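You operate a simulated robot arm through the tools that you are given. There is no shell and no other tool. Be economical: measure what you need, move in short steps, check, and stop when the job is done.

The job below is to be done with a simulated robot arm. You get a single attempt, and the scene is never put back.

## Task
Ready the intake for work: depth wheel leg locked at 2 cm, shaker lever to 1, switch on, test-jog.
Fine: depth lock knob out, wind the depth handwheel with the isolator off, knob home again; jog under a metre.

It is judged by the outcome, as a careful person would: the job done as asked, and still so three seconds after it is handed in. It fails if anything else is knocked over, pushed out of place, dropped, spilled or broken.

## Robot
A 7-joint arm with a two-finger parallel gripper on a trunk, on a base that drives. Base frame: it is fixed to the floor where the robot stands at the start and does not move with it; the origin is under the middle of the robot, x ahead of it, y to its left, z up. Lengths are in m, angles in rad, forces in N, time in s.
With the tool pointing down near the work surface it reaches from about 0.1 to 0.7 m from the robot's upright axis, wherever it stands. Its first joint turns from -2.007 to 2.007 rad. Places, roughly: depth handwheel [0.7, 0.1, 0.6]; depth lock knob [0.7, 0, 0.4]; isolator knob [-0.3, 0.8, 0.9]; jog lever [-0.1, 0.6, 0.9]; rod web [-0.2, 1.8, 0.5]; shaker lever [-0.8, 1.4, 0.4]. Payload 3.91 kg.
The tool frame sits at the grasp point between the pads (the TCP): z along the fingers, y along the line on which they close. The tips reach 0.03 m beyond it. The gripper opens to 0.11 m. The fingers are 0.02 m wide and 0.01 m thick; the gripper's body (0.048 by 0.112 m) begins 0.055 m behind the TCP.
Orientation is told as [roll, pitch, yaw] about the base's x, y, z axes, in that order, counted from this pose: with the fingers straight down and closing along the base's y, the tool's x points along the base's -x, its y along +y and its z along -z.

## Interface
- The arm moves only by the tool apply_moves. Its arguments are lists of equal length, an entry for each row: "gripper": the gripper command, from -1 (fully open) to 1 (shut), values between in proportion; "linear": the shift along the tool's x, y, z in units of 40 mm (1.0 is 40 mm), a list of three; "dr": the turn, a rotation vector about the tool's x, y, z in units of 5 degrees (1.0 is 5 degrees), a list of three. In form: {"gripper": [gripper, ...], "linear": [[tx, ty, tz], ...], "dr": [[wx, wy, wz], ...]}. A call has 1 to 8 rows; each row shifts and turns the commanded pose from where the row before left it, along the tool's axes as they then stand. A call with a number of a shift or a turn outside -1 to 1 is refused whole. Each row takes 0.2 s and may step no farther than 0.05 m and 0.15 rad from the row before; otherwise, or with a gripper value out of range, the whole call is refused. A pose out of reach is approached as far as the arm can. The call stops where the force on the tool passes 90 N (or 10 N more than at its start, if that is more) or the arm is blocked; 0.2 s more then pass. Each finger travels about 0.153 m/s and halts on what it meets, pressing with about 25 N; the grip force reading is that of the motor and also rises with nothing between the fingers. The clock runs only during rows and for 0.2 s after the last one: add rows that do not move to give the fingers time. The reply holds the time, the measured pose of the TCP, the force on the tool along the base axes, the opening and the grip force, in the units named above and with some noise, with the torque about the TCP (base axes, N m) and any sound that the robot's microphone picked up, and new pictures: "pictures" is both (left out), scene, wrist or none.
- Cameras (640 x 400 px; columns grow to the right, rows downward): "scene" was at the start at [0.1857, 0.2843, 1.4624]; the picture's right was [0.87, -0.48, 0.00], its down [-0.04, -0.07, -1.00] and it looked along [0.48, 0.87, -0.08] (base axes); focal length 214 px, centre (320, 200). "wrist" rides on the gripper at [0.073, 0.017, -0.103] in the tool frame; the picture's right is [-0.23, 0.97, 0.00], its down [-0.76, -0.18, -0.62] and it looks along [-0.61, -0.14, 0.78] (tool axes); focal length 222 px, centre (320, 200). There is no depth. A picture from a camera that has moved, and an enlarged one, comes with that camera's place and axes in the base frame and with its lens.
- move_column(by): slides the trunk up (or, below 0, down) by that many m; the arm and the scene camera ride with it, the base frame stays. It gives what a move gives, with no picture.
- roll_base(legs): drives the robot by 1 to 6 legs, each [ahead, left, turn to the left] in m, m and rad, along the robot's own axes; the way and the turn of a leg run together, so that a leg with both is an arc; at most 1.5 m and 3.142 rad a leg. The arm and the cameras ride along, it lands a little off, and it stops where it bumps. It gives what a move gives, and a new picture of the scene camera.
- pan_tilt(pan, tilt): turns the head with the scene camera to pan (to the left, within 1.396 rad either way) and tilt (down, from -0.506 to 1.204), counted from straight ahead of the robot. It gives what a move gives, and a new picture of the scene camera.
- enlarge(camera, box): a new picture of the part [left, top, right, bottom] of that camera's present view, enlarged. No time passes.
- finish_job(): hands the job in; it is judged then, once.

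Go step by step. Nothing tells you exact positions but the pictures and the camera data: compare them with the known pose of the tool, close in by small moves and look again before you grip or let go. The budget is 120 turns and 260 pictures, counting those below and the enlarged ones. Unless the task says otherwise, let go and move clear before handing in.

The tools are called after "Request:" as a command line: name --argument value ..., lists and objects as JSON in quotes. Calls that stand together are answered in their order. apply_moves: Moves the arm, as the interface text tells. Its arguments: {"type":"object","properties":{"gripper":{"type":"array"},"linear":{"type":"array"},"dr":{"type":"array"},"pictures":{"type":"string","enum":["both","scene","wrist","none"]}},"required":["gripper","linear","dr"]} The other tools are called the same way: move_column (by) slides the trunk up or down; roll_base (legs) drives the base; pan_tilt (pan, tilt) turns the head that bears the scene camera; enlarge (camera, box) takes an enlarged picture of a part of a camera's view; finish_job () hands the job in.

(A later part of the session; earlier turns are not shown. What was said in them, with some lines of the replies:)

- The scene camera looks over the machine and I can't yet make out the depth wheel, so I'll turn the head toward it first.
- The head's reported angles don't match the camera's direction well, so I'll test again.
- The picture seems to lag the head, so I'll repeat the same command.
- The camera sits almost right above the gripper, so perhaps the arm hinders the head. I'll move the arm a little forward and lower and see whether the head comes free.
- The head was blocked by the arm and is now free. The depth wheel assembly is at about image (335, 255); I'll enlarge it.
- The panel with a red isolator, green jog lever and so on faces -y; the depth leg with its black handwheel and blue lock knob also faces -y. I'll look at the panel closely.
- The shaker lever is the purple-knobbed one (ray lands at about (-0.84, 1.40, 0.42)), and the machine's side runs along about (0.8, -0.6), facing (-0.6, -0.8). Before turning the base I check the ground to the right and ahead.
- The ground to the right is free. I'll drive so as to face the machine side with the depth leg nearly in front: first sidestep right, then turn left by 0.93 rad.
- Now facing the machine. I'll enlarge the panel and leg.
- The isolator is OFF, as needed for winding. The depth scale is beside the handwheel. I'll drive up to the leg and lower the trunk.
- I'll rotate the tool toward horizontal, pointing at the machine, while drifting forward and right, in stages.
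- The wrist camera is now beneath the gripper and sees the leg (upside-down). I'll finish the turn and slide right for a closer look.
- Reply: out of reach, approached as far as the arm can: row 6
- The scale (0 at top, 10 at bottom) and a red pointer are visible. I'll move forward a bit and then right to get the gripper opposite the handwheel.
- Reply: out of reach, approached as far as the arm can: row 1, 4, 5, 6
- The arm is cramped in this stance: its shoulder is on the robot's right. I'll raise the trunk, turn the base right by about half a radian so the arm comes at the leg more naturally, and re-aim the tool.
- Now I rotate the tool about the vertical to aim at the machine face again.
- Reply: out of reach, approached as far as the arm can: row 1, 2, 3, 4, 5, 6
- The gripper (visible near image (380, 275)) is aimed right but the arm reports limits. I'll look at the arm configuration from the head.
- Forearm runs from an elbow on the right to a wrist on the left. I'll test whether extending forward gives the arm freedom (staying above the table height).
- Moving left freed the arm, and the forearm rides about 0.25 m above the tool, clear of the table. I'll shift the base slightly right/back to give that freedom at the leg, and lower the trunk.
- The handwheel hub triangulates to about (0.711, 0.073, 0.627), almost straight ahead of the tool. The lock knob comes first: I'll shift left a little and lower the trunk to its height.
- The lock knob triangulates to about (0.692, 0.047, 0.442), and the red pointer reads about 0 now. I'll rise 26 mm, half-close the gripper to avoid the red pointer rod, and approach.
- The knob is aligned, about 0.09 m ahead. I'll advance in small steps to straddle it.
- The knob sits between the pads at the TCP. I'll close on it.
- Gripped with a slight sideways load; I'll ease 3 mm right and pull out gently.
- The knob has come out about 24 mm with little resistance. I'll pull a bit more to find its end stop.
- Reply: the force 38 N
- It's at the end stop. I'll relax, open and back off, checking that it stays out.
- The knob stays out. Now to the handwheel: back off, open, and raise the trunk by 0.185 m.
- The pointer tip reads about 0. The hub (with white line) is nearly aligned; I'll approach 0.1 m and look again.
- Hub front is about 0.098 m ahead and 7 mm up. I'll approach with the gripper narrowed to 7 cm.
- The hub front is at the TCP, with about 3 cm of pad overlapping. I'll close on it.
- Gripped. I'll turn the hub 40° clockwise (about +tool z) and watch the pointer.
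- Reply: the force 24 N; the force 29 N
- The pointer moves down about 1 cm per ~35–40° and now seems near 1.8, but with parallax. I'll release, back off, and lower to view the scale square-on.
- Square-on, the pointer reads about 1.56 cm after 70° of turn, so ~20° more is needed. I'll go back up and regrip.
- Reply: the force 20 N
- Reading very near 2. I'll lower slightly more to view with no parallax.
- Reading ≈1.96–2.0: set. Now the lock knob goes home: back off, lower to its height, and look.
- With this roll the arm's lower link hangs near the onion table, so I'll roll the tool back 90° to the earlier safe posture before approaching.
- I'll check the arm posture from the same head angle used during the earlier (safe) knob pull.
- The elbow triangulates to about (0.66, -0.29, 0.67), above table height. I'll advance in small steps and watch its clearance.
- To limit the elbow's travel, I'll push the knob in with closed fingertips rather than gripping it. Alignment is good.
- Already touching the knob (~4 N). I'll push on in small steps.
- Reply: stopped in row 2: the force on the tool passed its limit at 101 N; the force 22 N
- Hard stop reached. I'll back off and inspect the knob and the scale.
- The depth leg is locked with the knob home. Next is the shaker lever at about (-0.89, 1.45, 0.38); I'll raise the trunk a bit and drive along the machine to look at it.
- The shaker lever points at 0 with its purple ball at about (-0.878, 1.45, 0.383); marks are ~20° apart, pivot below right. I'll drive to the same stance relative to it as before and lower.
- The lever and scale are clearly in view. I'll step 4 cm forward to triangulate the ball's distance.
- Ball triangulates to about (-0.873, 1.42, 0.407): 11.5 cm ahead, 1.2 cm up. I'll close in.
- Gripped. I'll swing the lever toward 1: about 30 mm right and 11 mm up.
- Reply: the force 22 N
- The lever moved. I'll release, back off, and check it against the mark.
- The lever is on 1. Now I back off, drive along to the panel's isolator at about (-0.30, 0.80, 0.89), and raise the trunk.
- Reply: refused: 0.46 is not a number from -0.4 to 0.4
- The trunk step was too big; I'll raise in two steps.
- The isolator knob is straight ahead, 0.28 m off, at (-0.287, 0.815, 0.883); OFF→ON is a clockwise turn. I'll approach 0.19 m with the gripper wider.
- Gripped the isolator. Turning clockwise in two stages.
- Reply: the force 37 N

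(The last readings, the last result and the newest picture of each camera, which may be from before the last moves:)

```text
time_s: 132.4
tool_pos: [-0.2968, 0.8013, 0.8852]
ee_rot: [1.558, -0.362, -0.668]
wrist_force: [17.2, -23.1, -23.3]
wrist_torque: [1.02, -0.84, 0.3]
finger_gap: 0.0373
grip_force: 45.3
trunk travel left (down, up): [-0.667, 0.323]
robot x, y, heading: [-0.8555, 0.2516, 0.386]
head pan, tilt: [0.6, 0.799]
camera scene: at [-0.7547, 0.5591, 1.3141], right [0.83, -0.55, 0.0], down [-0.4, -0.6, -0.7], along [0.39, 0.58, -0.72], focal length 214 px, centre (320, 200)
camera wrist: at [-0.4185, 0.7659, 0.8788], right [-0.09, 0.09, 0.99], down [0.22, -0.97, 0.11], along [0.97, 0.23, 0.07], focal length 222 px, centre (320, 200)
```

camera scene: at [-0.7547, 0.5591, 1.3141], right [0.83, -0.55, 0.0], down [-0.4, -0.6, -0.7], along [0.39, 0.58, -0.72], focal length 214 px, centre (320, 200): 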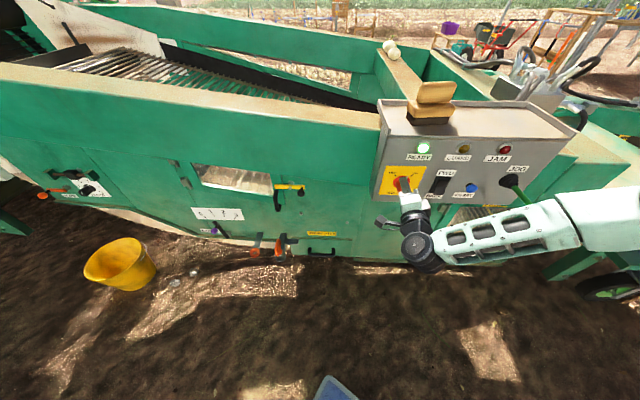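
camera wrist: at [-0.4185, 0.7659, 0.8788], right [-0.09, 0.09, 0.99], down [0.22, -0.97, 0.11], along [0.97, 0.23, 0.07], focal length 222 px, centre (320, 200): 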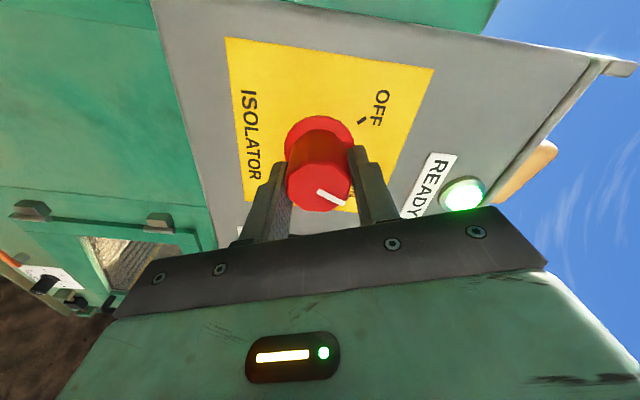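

READY is lit. I'll turn a little further to be squarely on ON, then release and check.

Request:
apply_moves --gripper '[1, 1, 1, 1]' --linear '[[0, 0, 0], [0, 0, 0], [0, 0, 0], [0, 0, 0]]' --dr '[[0, 0, 1], [0, 0, 1], [0, 0, 0], [0, 0, 0]]' --pictures "none"

Request:
apply_moves --gripper '[-0.3, -0.3, -0.3, -0.3, -0.3, -0.3]' --linear '[[0, 0, 0], [0, 0, 0], [0, 0, -0.7], [0, 0, -0.7], [0, 0, -0.7], [0, 0, 0]]' --dr '[[0, 0, 0], [0, 0, 0], [0, 0, 0], [0, 0, 0], [0, 0, 0], [0, 0, 0]]'

Request:
enlarge --camera "wrist" --box '[220, 30, 440, 190]'

```text
time_s: 133.4
tool_pos: [-0.297, 0.801, 0.8855]
ee_rot: [1.558, -0.186, -0.671]
wrist_force: [18.7, -21.1, -25.9]
wrist_torque: [0.89, -0.67, 0.22]
finger_gap: 0.037
grip_force: 45.5
trunk travel left (down, up): [-0.667, 0.323]
robot x, y, heading: [-0.8541, 0.2488, 0.384]
head pan, tilt: [0.6, 0.799]
```

```text
time_s: 134.8
tool_pos: [-0.3522, 0.7346, 0.8905]
ee_rot: [1.564, -0.181, -0.666]
wrist_force: [-0.7, -0.1, -0.2]
wrist_torque: [0.01, -0.04, -0.02]
finger_gap: 0.0717
grip_force: 0.0
trunk travel left (down, up): [-0.667, 0.323]
robot x, y, heading: [-0.857, 0.2481, 0.385]
head pan, tilt: [0.6, 0.799]
camera scene: at [-0.7561, 0.5594, 1.3142], right [0.83, -0.55, 0.0], down [-0.4, -0.6, -0.7], along [0.39, 0.58, -0.72], focal length 214 px, centre (320, 200)
camera wrist: at [-0.4736, 0.7016, 0.8952], right [0.04, -0.02, 1.0], down [0.23, -0.97, -0.03], along [0.97, 0.23, -0.03], focal length 222 px, centre (320, 200)
```

scene: 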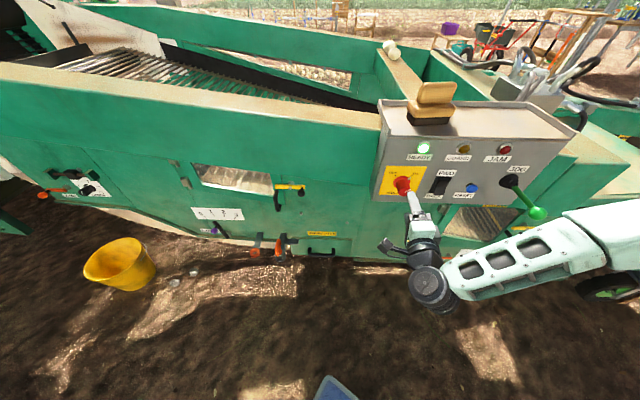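
wrist: 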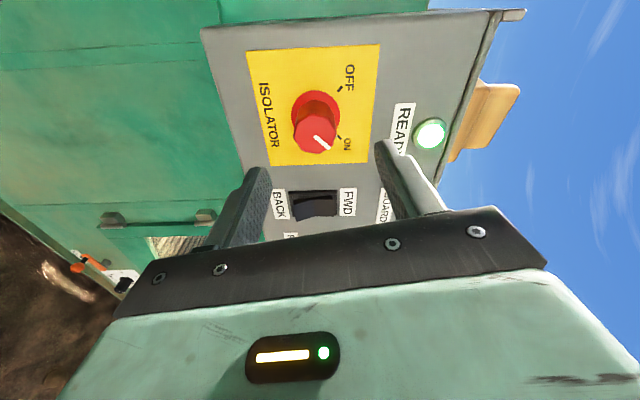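

```text
2.50 times, centred on (330, 110) of wrist
camera zoom: at [-0.4736, 0.7016, 0.8952], right [0.04, -0.02, 1.0], down [0.23, -0.97, -0.03], along [0.97, 0.23, -0.03], focal length 555 px, centre (295, 425)
```

zoom: 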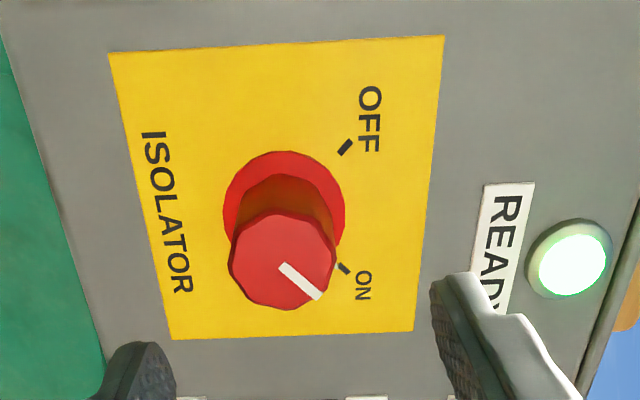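

The isolator is ON and READY is lit. Next the jog lever: its ball triangulates to (-0.096, 0.55, 0.90), sticking straight out of the panel. I'll retract and shift the base 0.31 m along the machine.

Request:
apply_moves --gripper '[0, 0, 0, 0, 0]' --linear '[[0, 0, -0.9], [0, 0, -0.9], [0, 0, -0.9], [0, 0, -0.5], [0, 0, 0]]' --dr '[[0, 0, 0], [0, 0, 0], [0, 0, 0], [0, 0, 0], [0, 0, 0]]' --pictures "none"

Request:
roll_base --legs '[[0.16, -0.266, 0]]'

Request:
apply_moves --gripper '[0]' --linear '[[0, 0, 0]]' --dr '[[0, 0, 0]]' --pictures "wrist"

Request:
enlarge --camera "scene" --box '[300, 80, 460, 240]'

```text
time_s: 136.0
tool_pos: [-0.4286, 0.6347, 0.8905]
ee_rot: [1.563, -0.184, -0.666]
wrist_force: [-0.2, 0.3, 0.1]
wrist_torque: [-0.01, -0.02, 0.01]
finger_gap: 0.0548
grip_force: 0.0
trunk travel left (down, up): [-0.667, 0.323]
robot x, y, heading: [-0.8552, 0.2511, 0.385]
head pan, tilt: [0.6, 0.799]
```

```text
time_s: 138.1
tool_pos: [-0.1812, 0.4463, 0.8902]
ee_rot: [1.563, -0.184, -0.665]
wrist_force: [-0.1, 0.3, 0.3]
wrist_torque: [0.04, -0.03, 0.03]
finger_gap: 0.055
grip_force: 0.0
trunk travel left (down, up): [-0.667, 0.323]
robot x, y, heading: [-0.6046, 0.0618, 0.383]
head pan, tilt: [0.6, 0.799]
camera scene: at [-0.5079, 0.3711, 1.3142], right [0.83, -0.55, 0.0], down [-0.4, -0.6, -0.7], along [0.39, 0.58, -0.72], focal length 214 px, centre (320, 200)
```

scene: 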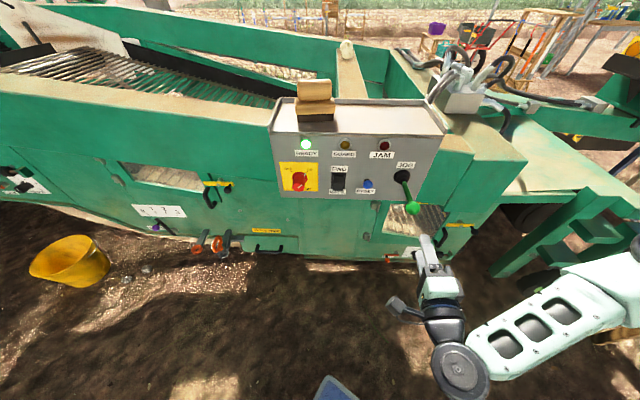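

```text
time_s: 138.5
tool_pos: [-0.182, 0.4476, 0.8906]
ee_rot: [1.565, -0.185, -0.665]
wrist_force: [-0.2, -0.3, 0.2]
wrist_torque: [0.03, 0.04, -0.01]
finger_gap: 0.0549
grip_force: 0.0
trunk travel left (down, up): [-0.667, 0.323]
robot x, y, heading: [-0.6051, 0.0616, 0.386]
head pan, tilt: [0.6, 0.799]
camera wrist: at [-0.3027, 0.4122, 0.8954], right [0.04, -0.02, 1.0], down [0.23, -0.97, -0.03], along [0.97, 0.23, -0.03], focal length 222 px, centre (320, 200)
```

wrist: 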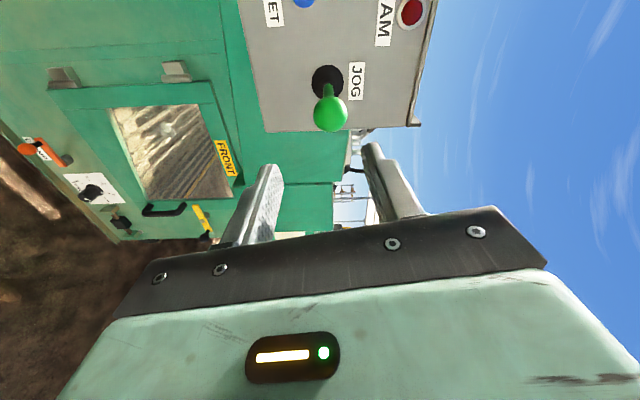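

```text
2.50 times, centred on (380, 160) of scene
camera zoom: at [-0.5079, 0.3711, 1.3142], right [0.83, -0.55, 0.0], down [-0.4, -0.6, -0.7], along [0.39, 0.58, -0.72], focal length 536 px, centre (170, 300)
```

zoom: 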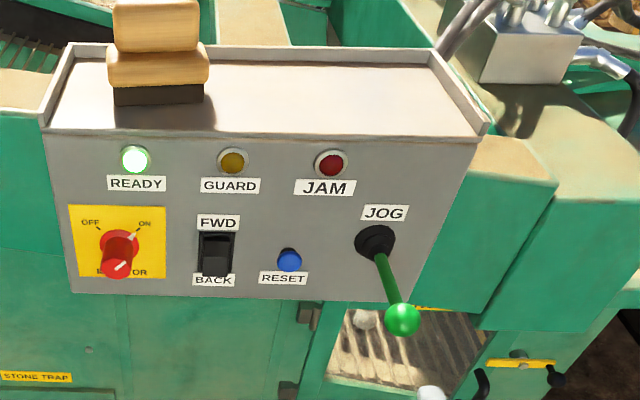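

The panel is clear and the jog ball is right ahead, about 13 cm off. I'll approach it.

Request:
apply_moves --gripper '[-0.1, -0.1, -0.1, -0.1]' --linear '[[-0.17, 0.2, 0.7], [0, 0, 0.7], [0, 0, 0.7], [0, 0, 0]]' --dr '[[0, 0, 0], [0, 0, 0], [0, 0, 0], [0, 0, 0]]'

```text
time_s: 139.5
tool_pos: [-0.125, 0.51, 0.899]
ee_rot: [1.564, -0.183, -0.665]
wrist_force: [0.3, 0.4, 0.1]
wrist_torque: [0.03, 0.03, -0.01]
finger_gap: 0.0606
grip_force: 0.1
trunk travel left (down, up): [-0.667, 0.323]
robot x, y, heading: [-0.6068, 0.0621, 0.382]
head pan, tilt: [0.6, 0.799]
camera scene: at [-0.5079, 0.3711, 1.3142], right [0.83, -0.55, 0.0], down [-0.4, -0.6, -0.7], along [0.39, 0.58, -0.72], focal length 214 px, centre (320, 200)
camera wrist: at [-0.2467, 0.4745, 0.9034], right [0.04, -0.02, 1.0], down [0.23, -0.97, -0.03], along [0.97, 0.23, -0.03], focal length 222 px, centre (320, 200)
```

scene: 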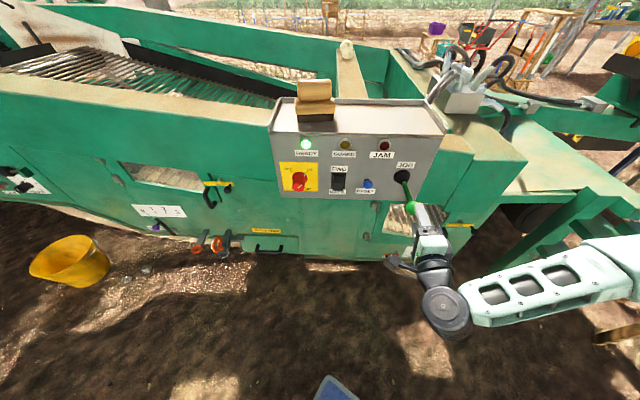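
wrist: 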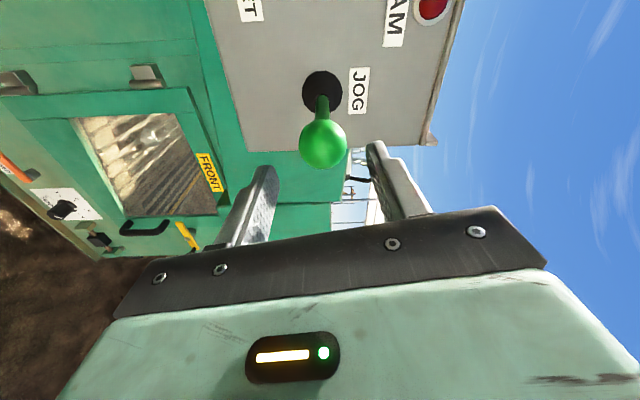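

Request:
apply_moves --gripper '[-0.1, -0.1, -0.1]' --linear '[[0, 0.05, 0.6], [0, 0, 0.6], [0, 0, 0]]' --dr '[[0, 0, 0], [0, 0, 0], [0, 0, 0]]' --pictures "wrist"

```text
time_s: 140.3
tool_pos: [-0.0977, 0.5476, 0.902]
ee_rot: [1.564, -0.184, -0.664]
wrist_force: [-0.1, 0.1, 1.0]
wrist_torque: [-0.02, -0.02, -0.01]
finger_gap: 0.0605
grip_force: 0.0
trunk travel left (down, up): [-0.667, 0.323]
robot x, y, heading: [-0.607, 0.0655, 0.383]
head pan, tilt: [0.6, 0.799]
camera wrist: at [-0.2181, 0.5138, 0.9056], right [0.04, -0.02, 1.0], down [0.23, -0.97, -0.03], along [0.97, 0.23, -0.03], focal length 222 px, centre (320, 200)
```

wrist: 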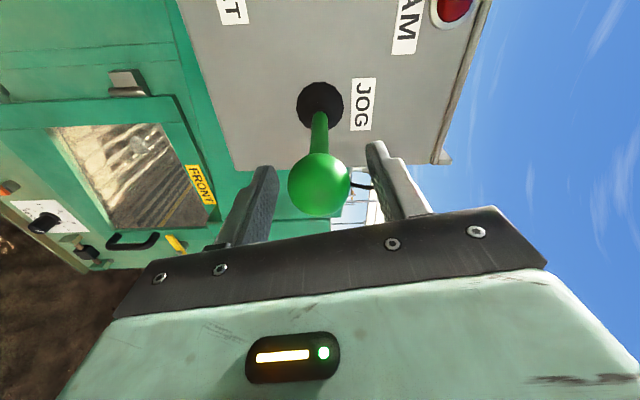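

The ball is between the open fingers. I'll try a brief downward nudge and immediate return, listening for the web.

Request:
apply_moves --gripper '[-0.1, -0.1, -0.1, -0.1, -0.1]' --linear '[[0, -0.4, 0], [0, -0.5, 0], [0, 0.5, 0], [0, 0.4, 0], [0, 0, 0]]' --dr '[[0, 0, 0], [0, 0, 0], [0, 0, 0], [0, 0, 0], [0, 0, 0]]'

```text
time_s: 141.5
tool_pos: [-0.0971, 0.5479, 0.9007]
ee_rot: [1.562, -0.183, -0.663]
wrist_force: [-0.4, 0.5, 0.2]
wrist_torque: [0.0, 0.01, -0.01]
finger_gap: 0.0603
grip_force: 0.1
trunk travel left (down, up): [-0.667, 0.323]
robot x, y, heading: [-0.6073, 0.0639, 0.386]
head pan, tilt: [0.6, 0.799]
camera scene: at [-0.5079, 0.3711, 1.3142], right [0.83, -0.55, 0.0], down [-0.4, -0.6, -0.7], along [0.39, 0.58, -0.72], focal length 214 px, centre (320, 200)
camera wrist: at [-0.2173, 0.5138, 0.9047], right [0.04, -0.02, 1.0], down [0.23, -0.97, -0.03], along [0.97, 0.23, -0.03], focal length 222 px, centre (320, 200)
```

scene: 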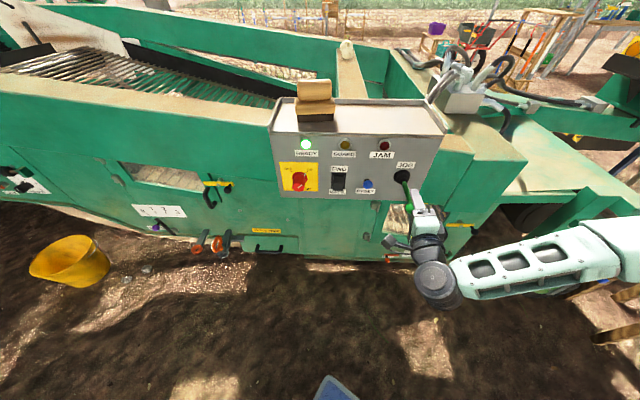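
wrist: 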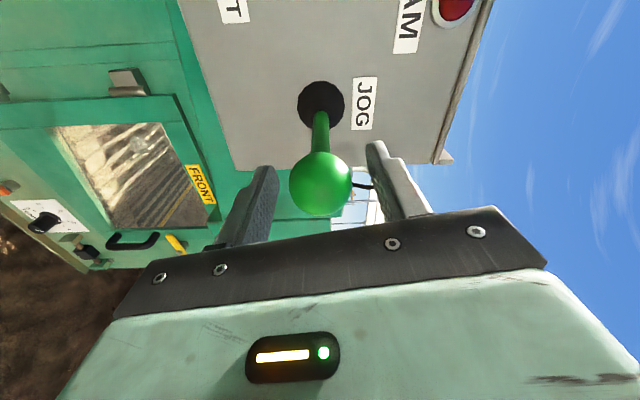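

No sound and no force seen. I'll press down further, hold only for the picture, to see whether the lever moves and the web runs.

Request:
apply_moves --gripper '[-0.1, -0.1]' --linear '[[0, -0.5, 0], [0, -0.5, 0]]' --dr '[[0, 0, 0], [0, 0, 0]]' --pictures "wrist"

```text
time_s: 142.1
tool_pos: [-0.0899, 0.5442, 0.8631]
ee_rot: [1.563, -0.184, -0.665]
wrist_force: [-3.0, 1.8, 3.3]
wrist_torque: [-0.04, 0.01, -0.01]
finger_gap: 0.0626
grip_force: 1.5
trunk travel left (down, up): [-0.667, 0.323]
robot x, y, heading: [-0.6086, 0.059, 0.383]
head pan, tilt: [0.6, 0.799]
camera wrist: at [-0.2117, 0.5092, 0.8671], right [0.04, -0.02, 1.0], down [0.23, -0.97, -0.03], along [0.97, 0.23, -0.03], focal length 222 px, centre (320, 200)
```

wrist: 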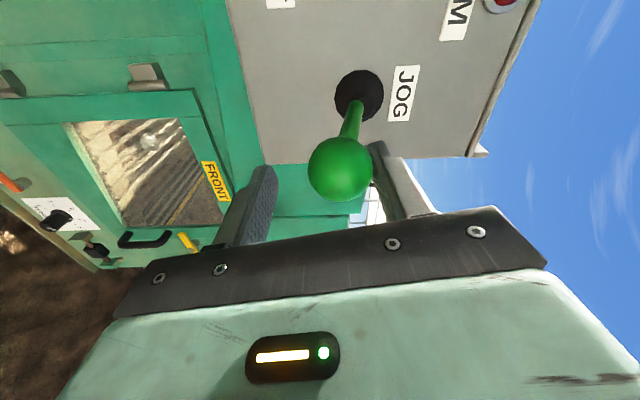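

The lever tilts down and the window shows the web has moved (a potato came into view). I release it at once.

Request:
apply_moves --gripper '[-0.1, -0.1, -0.1]' --linear '[[0, 0.5, 0], [0, 0.5, 0], [0, 0, 0]]' --dr '[[0, 0, 0], [0, 0, 0], [0, 0, 0]]'

Request:
enlarge --camera "scene" --box '[0, 20, 340, 240]'

```text
time_s: 142.9
tool_pos: [-0.0955, 0.5494, 0.9011]
ee_rot: [1.565, -0.183, -0.664]
wrist_force: [-0.4, -0.4, 0.1]
wrist_torque: [-0.03, -0.04, 0.0]
finger_gap: 0.0605
grip_force: 0.0
trunk travel left (down, up): [-0.667, 0.323]
robot x, y, heading: [-0.6052, 0.0649, 0.388]
head pan, tilt: [0.6, 0.799]
camera scene: at [-0.5079, 0.3711, 1.3142], right [0.83, -0.55, 0.0], down [-0.4, -0.6, -0.7], along [0.39, 0.58, -0.72], focal length 214 px, centre (320, 200)
camera wrist: at [-0.2166, 0.5136, 0.9063], right [0.04, -0.02, 1.0], down [0.23, -0.97, -0.03], along [0.97, 0.23, -0.03], focal length 222 px, centre (320, 200)
```

scene: 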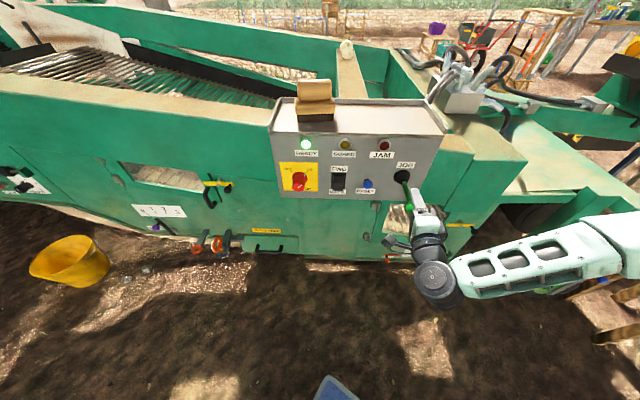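
wrist: 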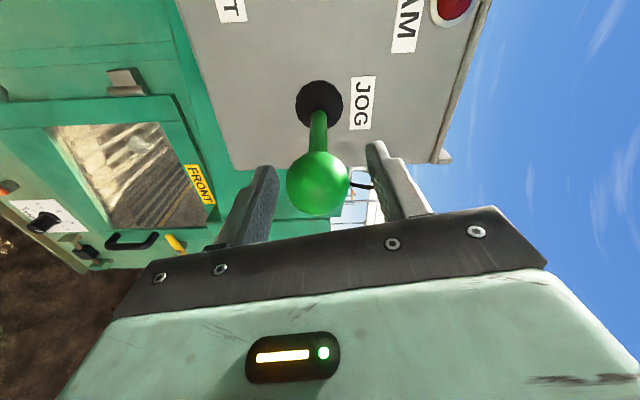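

```text
1.82 times, centred on (170, 130) of scene
camera zoom: at [-0.5079, 0.3711, 1.3142], right [0.83, -0.55, 0.0], down [-0.4, -0.6, -0.7], along [0.39, 0.58, -0.72], focal length 390 px, centre (593, 327)
```

zoom: 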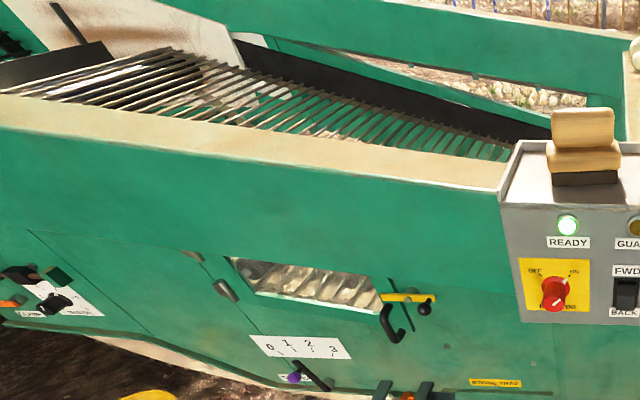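

It's unclear whether the web really moved. I'll take a detailed reference of the web, then press further.

Request:
enlarge --camera "scene" --box '[0, 30, 140, 110]'

Request:
apply_moves --gripper '[-0.1, -0.1]' --linear '[[0, -0.8, 0], [0, -0.8, 0]]' --dr '[[0, 0, 0], [0, 0, 0]]' --pictures "scene"

Request:
enlarge --camera "scene" --box '[0, 30, 140, 110]'

Request:
apply_moves --gripper '[-0.1, -0.1]' --linear '[[0, 0.8, 0], [0, 0.8, 0]]' --dr '[[0, 0, 0], [0, 0, 0]]' --pictures "scene"

Request:
enlarge --camera "scene" --box '[0, 30, 140, 110]'

```text
4.57 times, centred on (70, 70) of scene
camera zoom: at [-0.5079, 0.3711, 1.3142], right [0.83, -0.55, 0.0], down [-0.4, -0.6, -0.7], along [0.39, 0.58, -0.72], focal length 980 px, centre (1463, 794)
```

zoom: 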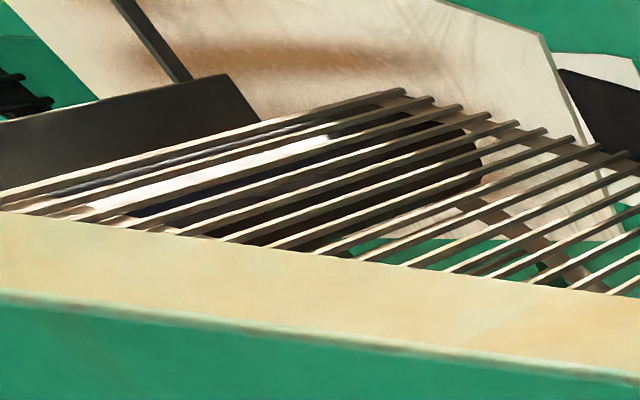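

```text
time_s: 143.5
tool_pos: [-0.0873, 0.5409, 0.8412]
ee_rot: [1.566, -0.183, -0.664]
wrist_force: [-0.8, 2.5, 5.4]
wrist_torque: [0.03, 0.03, -0.04]
finger_gap: 0.0633
grip_force: 2.6
trunk travel left (down, up): [-0.667, 0.323]
robot x, y, heading: [-0.6029, 0.0605, 0.386]
head pan, tilt: [0.6, 0.799]
camera scene: at [-0.5083, 0.3711, 1.3144], right [0.83, -0.55, 0.0], down [-0.4, -0.6, -0.7], along [0.39, 0.58, -0.72], focal length 214 px, centre (320, 200)
```

scene: 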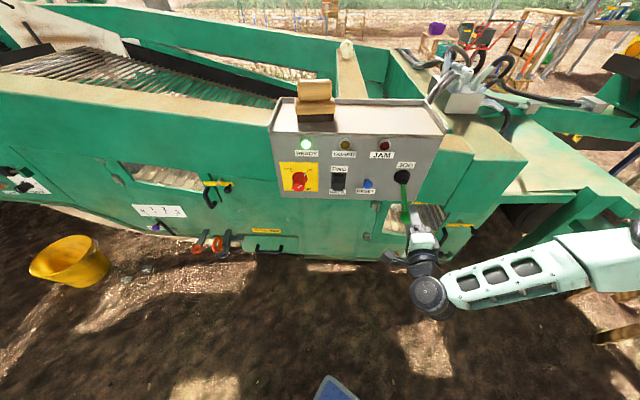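

```text
4.57 times, centred on (70, 70) of scene
camera zoom: at [-0.5083, 0.3711, 1.3144], right [0.83, -0.55, 0.0], down [-0.4, -0.6, -0.7], along [0.39, 0.58, -0.72], focal length 980 px, centre (1463, 794)
```

zoom: 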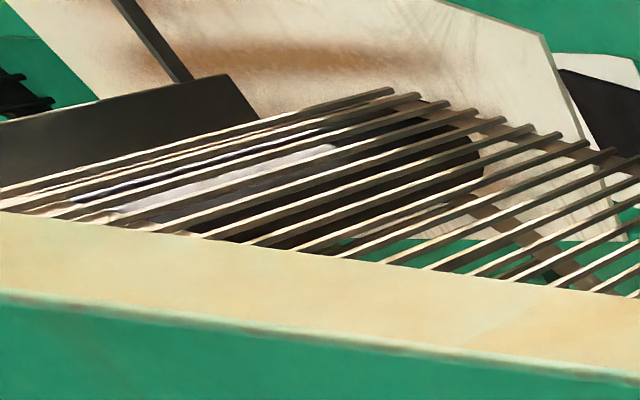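

```text
time_s: 144.1
tool_pos: [-0.0959, 0.5469, 0.9004]
ee_rot: [1.561, -0.184, -0.664]
wrist_force: [-0.6, 0.4, 0.0]
wrist_torque: [-0.01, 0.0, 0.0]
finger_gap: 0.0607
grip_force: 0.0
trunk travel left (down, up): [-0.667, 0.323]
robot x, y, heading: [-0.6033, 0.0601, 0.387]
head pan, tilt: [0.6, 0.799]
camera scene: at [-0.5077, 0.3712, 1.3141], right [0.83, -0.55, 0.0], down [-0.4, -0.6, -0.7], along [0.39, 0.58, -0.72], focal length 214 px, centre (320, 200)
```

scene: 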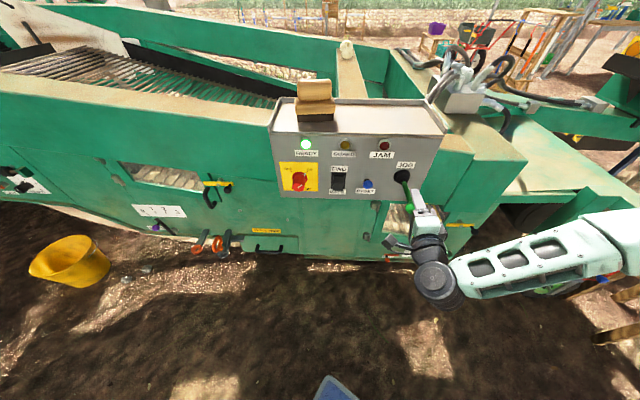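

```text
4.57 times, centred on (70, 70) of scene
camera zoom: at [-0.5077, 0.3712, 1.3141], right [0.83, -0.55, 0.0], down [-0.4, -0.6, -0.7], along [0.39, 0.58, -0.72], focal length 980 px, centre (1463, 794)
```

zoom: 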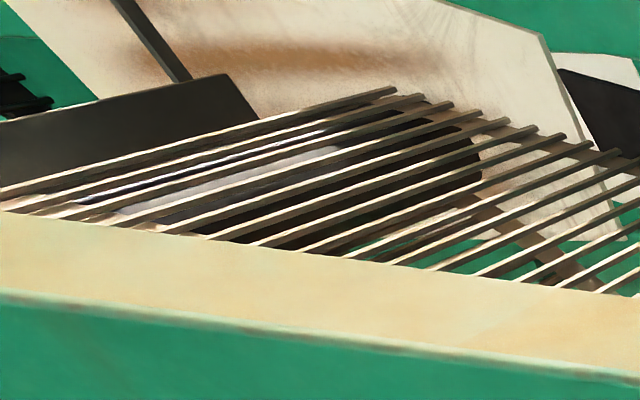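

The rods have clearly shifted, so the jog works. I'll look at the produce seen through the window to gauge the travel.

Request:
enlarge --camera "scene" --box '[300, 80, 460, 240]'

Request:
enlarge --camera "scene" --box '[100, 140, 240, 220]'

```text
2.50 times, centred on (380, 160) of scene
camera zoom: at [-0.5077, 0.3712, 1.3141], right [0.83, -0.55, 0.0], down [-0.4, -0.6, -0.7], along [0.39, 0.58, -0.72], focal length 536 px, centre (170, 300)
```

zoom: 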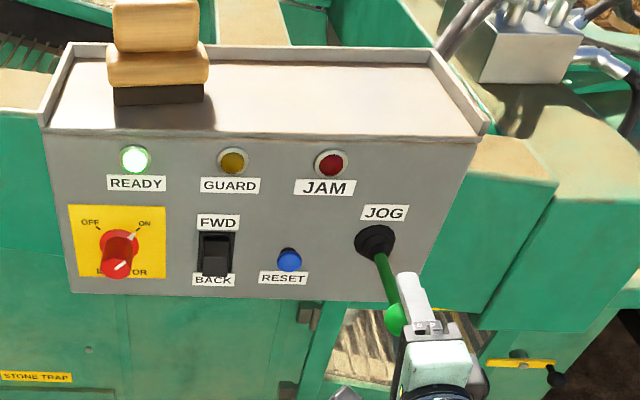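

```text
4.57 times, centred on (170, 180) of scene
camera zoom: at [-0.5077, 0.3712, 1.3141], right [0.83, -0.55, 0.0], down [-0.4, -0.6, -0.7], along [0.39, 0.58, -0.72], focal length 980 px, centre (1006, 291)
```

zoom: 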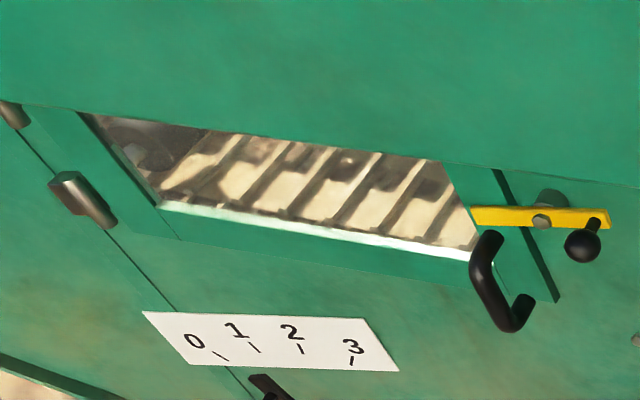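

The web has moved (the potato left the window), probably only about 0.1 m. One slightly longer jog, with a measured hold, will make it a proper test while staying well under a metre.

Request:
apply_moves --gripper '[-0.1, -0.1]' --linear '[[0, -0.8, 0], [0, -0.8, 0]]' --dr '[[0, 0, 0], [0, 0, 0]]' --pictures "none"

Request:
enlarge --camera "scene" --box '[0, 30, 140, 110]'

Request:
apply_moves --gripper '[-0.1]' --linear '[[0, 0, 0]]' --dr '[[0, 0, 0]]' --pictures "none"

Request:
enlarge --camera "scene" --box '[0, 30, 140, 110]'

Request:
apply_moves --gripper '[-0.1, -0.1, -0.1]' --linear '[[0, 0.8, 0], [0, 0.8, 0], [0, 0, 0]]' --dr '[[0, 0, 0], [0, 0, 0], [0, 0, 0]]'

Request:
enlarge --camera "scene" --box '[0, 30, 140, 110]'

```text
time_s: 144.7
tool_pos: [-0.087, 0.5405, 0.8383]
ee_rot: [1.566, -0.184, -0.666]
wrist_force: [0.3, 2.8, 6.1]
wrist_torque: [0.01, 0.03, -0.07]
finger_gap: 0.0635
grip_force: 2.6
trunk travel left (down, up): [-0.667, 0.323]
robot x, y, heading: [-0.6099, 0.064, 0.38]
head pan, tilt: [0.6, 0.799]
```

```text
4.57 times, centred on (70, 70) of scene
camera zoom: at [-0.5082, 0.3711, 1.3145], right [0.83, -0.55, 0.0], down [-0.4, -0.6, -0.7], along [0.39, 0.58, -0.72], focal length 980 px, centre (1463, 794)
```

zoom: 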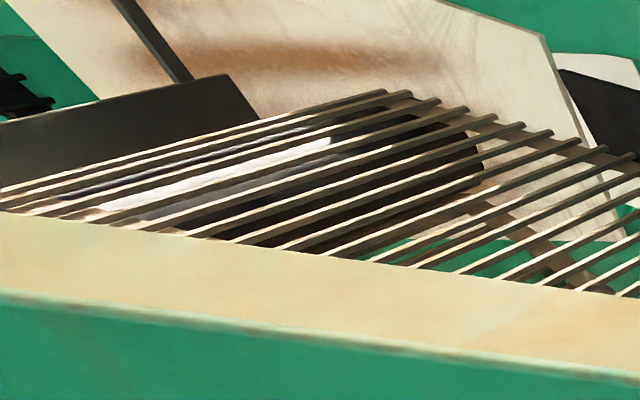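

```text
time_s: 145.1
tool_pos: [-0.0886, 0.5415, 0.8378]
ee_rot: [1.564, -0.183, -0.665]
wrist_force: [1.1, 3.3, 6.6]
wrist_torque: [0.04, 0.04, -0.04]
finger_gap: 0.0638
grip_force: 3.3
trunk travel left (down, up): [-0.667, 0.323]
robot x, y, heading: [-0.6047, 0.061, 0.385]
head pan, tilt: [0.6, 0.799]
```

```text
4.57 times, centred on (70, 70) of scene
camera zoom: at [-0.5081, 0.3711, 1.3143], right [0.83, -0.55, 0.0], down [-0.4, -0.6, -0.7], along [0.39, 0.58, -0.72], focal length 980 px, centre (1463, 794)
```

zoom: 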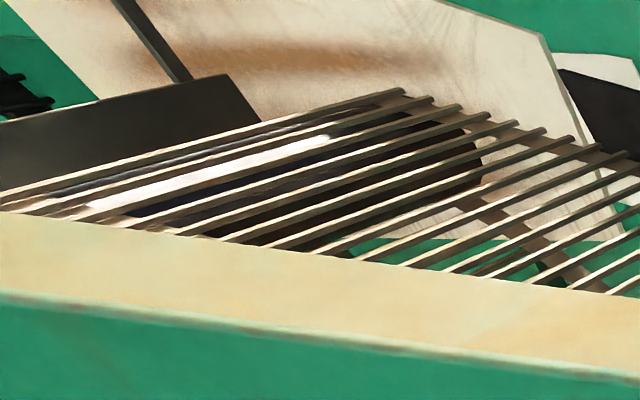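

```text
time_s: 145.9
tool_pos: [-0.0972, 0.5488, 0.9007]
ee_rot: [1.562, -0.184, -0.665]
wrist_force: [-0.1, 0.3, 0.3]
wrist_torque: [-0.02, -0.02, -0.03]
finger_gap: 0.0603
grip_force: 0.0
trunk travel left (down, up): [-0.667, 0.323]
robot x, y, heading: [-0.6095, 0.0634, 0.387]
head pan, tilt: [0.6, 0.799]
camera scene: at [-0.5079, 0.3711, 1.3142], right [0.83, -0.55, 0.0], down [-0.4, -0.6, -0.7], along [0.39, 0.58, -0.72], focal length 214 px, centre (320, 200)
camera wrist: at [-0.2185, 0.5137, 0.9059], right [0.04, -0.02, 1.0], down [0.23, -0.97, -0.03], along [0.97, 0.23, -0.03], focal length 222 px, centre (320, 200)
```

scene: 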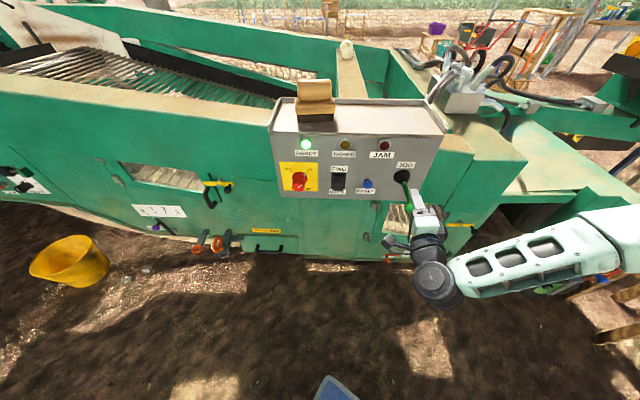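
wrist: 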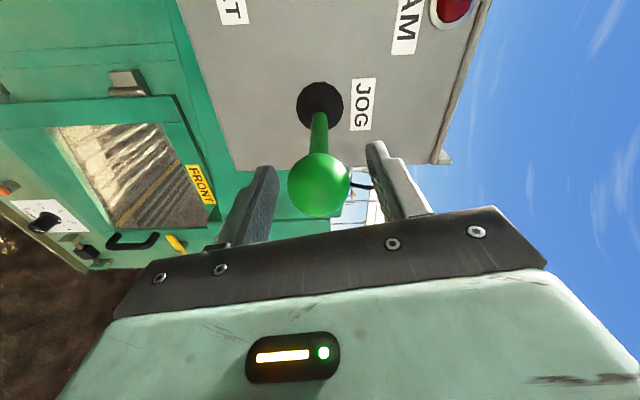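

```text
4.57 times, centred on (70, 70) of scene
camera zoom: at [-0.5079, 0.3711, 1.3142], right [0.83, -0.55, 0.0], down [-0.4, -0.6, -0.7], along [0.39, 0.58, -0.72], focal length 980 px, centre (1463, 794)
```

zoom: 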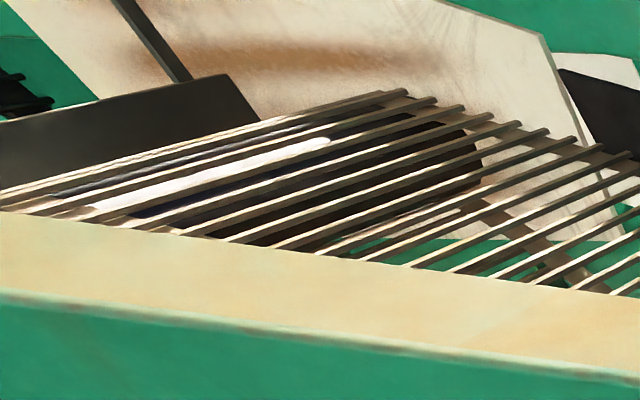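

The web jogs and stops on release, the lever springs back, and READY stays lit. I'll back the arm clear and do a last check.

Request:
apply_moves --gripper '[-0.1, -0.1, -0.1, -0.1, -0.1, -0.1]' --linear '[[0, 0, -0.8], [0, 0, -0.9], [0, 0, -0.9], [0, 0, -0.9], [0, 0, -0.5], [0, 0, 0]]' --dr '[[0, 0, 0], [0, 0, 0], [0, 0, 0], [0, 0, 0], [0, 0, 0], [0, 0, 0]]' --pictures "scene"

Request:
enlarge --camera "scene" --box '[120, 120, 440, 280]'

Request:
pan_tilt --pan -0.2 --tilt 0.5

```text
time_s: 147.3
tool_pos: [-0.1961, 0.4227, 0.9036]
ee_rot: [1.563, -0.182, -0.665]
wrist_force: [0.6, 0.1, -0.6]
wrist_torque: [0.0, -0.02, -0.01]
finger_gap: 0.0607
grip_force: 0.1
trunk travel left (down, up): [-0.667, 0.323]
robot x, y, heading: [-0.604, 0.0635, 0.387]
head pan, tilt: [0.6, 0.799]
camera scene: at [-0.508, 0.3712, 1.3143], right [0.83, -0.55, 0.0], down [-0.4, -0.6, -0.7], along [0.39, 0.58, -0.72], focal length 214 px, centre (320, 200)
```

scene: 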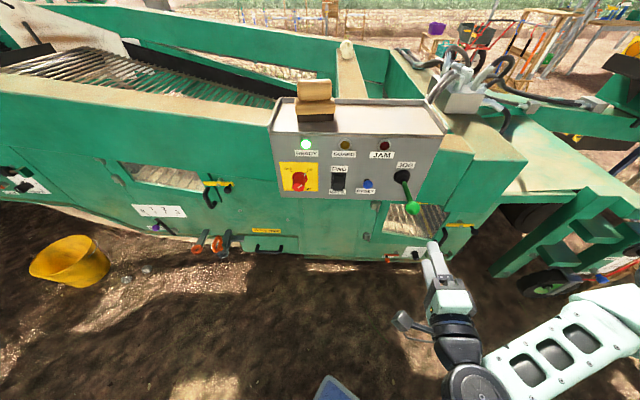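

```text
2.00 times, centred on (280, 200) of scene
camera zoom: at [-0.508, 0.3712, 1.3143], right [0.83, -0.55, 0.0], down [-0.4, -0.6, -0.7], along [0.39, 0.58, -0.72], focal length 429 px, centre (400, 200)
```

zoom: 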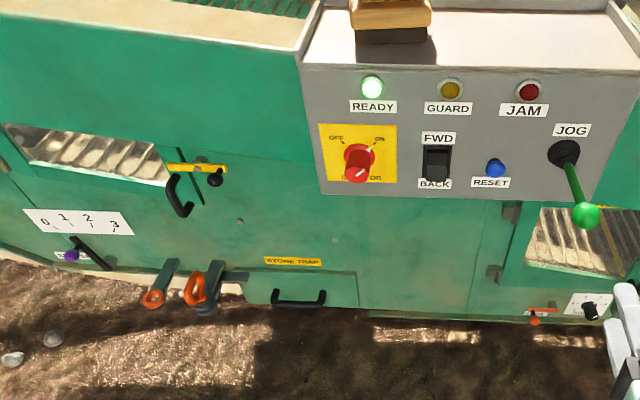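

```text
time_s: 148.4
tool_pos: [-0.195, 0.4232, 0.903]
ee_rot: [1.563, -0.185, -0.665]
wrist_force: [0.3, -0.5, 0.7]
wrist_torque: [0.02, -0.03, -0.01]
finger_gap: 0.0602
grip_force: 0.0
trunk travel left (down, up): [-0.667, 0.323]
robot x, y, heading: [-0.6085, 0.0605, 0.385]
head pan, tilt: [-0.201, 0.499]
camera scene: at [-0.4631, 0.3206, 1.3402], right [0.18, -0.98, 0.0], down [-0.47, -0.09, -0.88], along [0.86, 0.16, -0.48], focal length 214 px, centre (320, 200)
```

scene: 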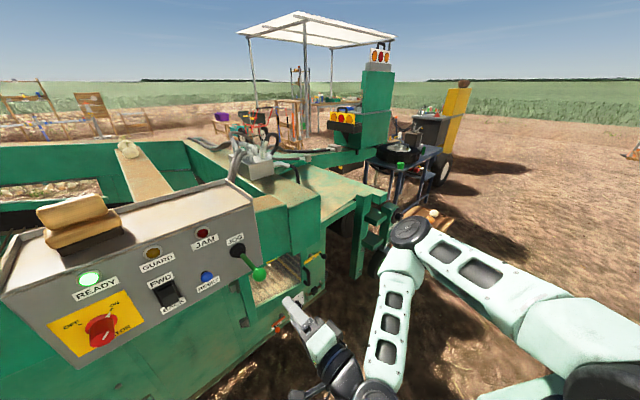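

Everything is in order at the panel; I'll double-check the shaker lever's position before handing in.

Request:
pan_tilt --pan 1.2 --tilt 0.6

Request:
enlarge --camera "scene" --box '[180, 150, 320, 270]'

```text
time_s: 149.9
tool_pos: [-0.1957, 0.4226, 0.9026]
ee_rot: [1.562, -0.183, -0.665]
wrist_force: [-0.4, 0.2, 0.8]
wrist_torque: [0.0, -0.01, -0.01]
finger_gap: 0.0607
grip_force: 0.0
trunk travel left (down, up): [-0.667, 0.323]
robot x, y, heading: [-0.6092, 0.0597, 0.382]
head pan, tilt: [1.201, 0.6]
camera scene: at [-0.5538, 0.3923, 1.3311], right [1.0, 0.01, 0.0], down [0.01, -0.56, -0.83], along [-0.01, 0.83, -0.56], focal length 214 px, centre (320, 200)
```

scene: 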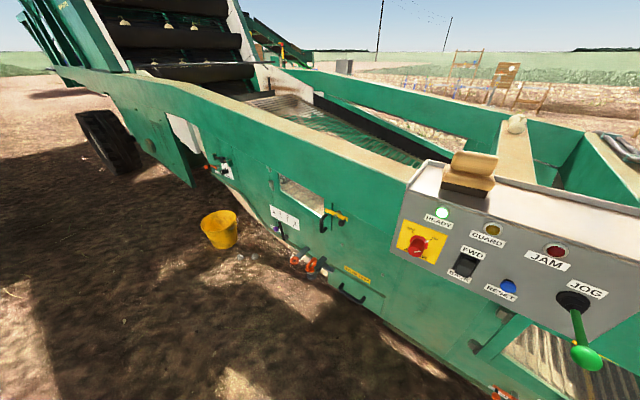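

```text
3.33 times, centred on (250, 210) of scene
camera zoom: at [-0.5538, 0.3923, 1.3311], right [1.0, 0.01, 0.0], down [0.01, -0.56, -0.83], along [-0.01, 0.83, -0.56], focal length 715 px, centre (553, 167)
```

zoom: 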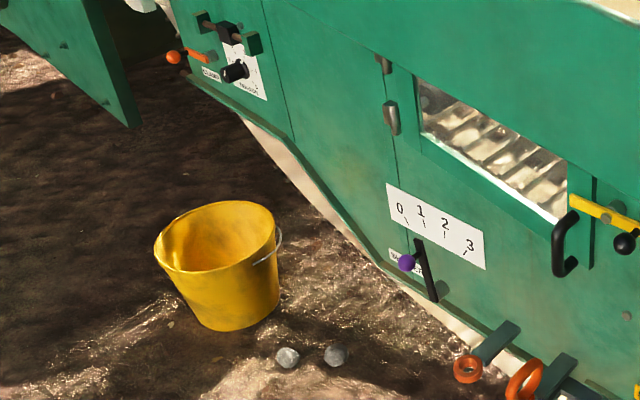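

The shaker lever still points at 1, the isolator is ON with READY lit, and the depth leg is locked at 2 cm with its knob home. I'm handing in.

Request:
finish_job

```text
The job is handed in.
```

The intake is ready for work and I've handed the job in, with the arm backed clear.

- **Depth leg:** it reads about 1.96–2.0 cm. I wound the handwheel with the isolator off, then pushed the lock knob home.
- **Shaker lever:** on 1.
- **Isolator:** ON, with READY lit and GUARD and JAM dark.
- **Test-jog:** four short presses. The web moved and stopped when I let go. I estimate roughly 0.1–0.2 m in all, judged from how far the rods shifted. I did not measure it exactly, but it should be well under a metre.
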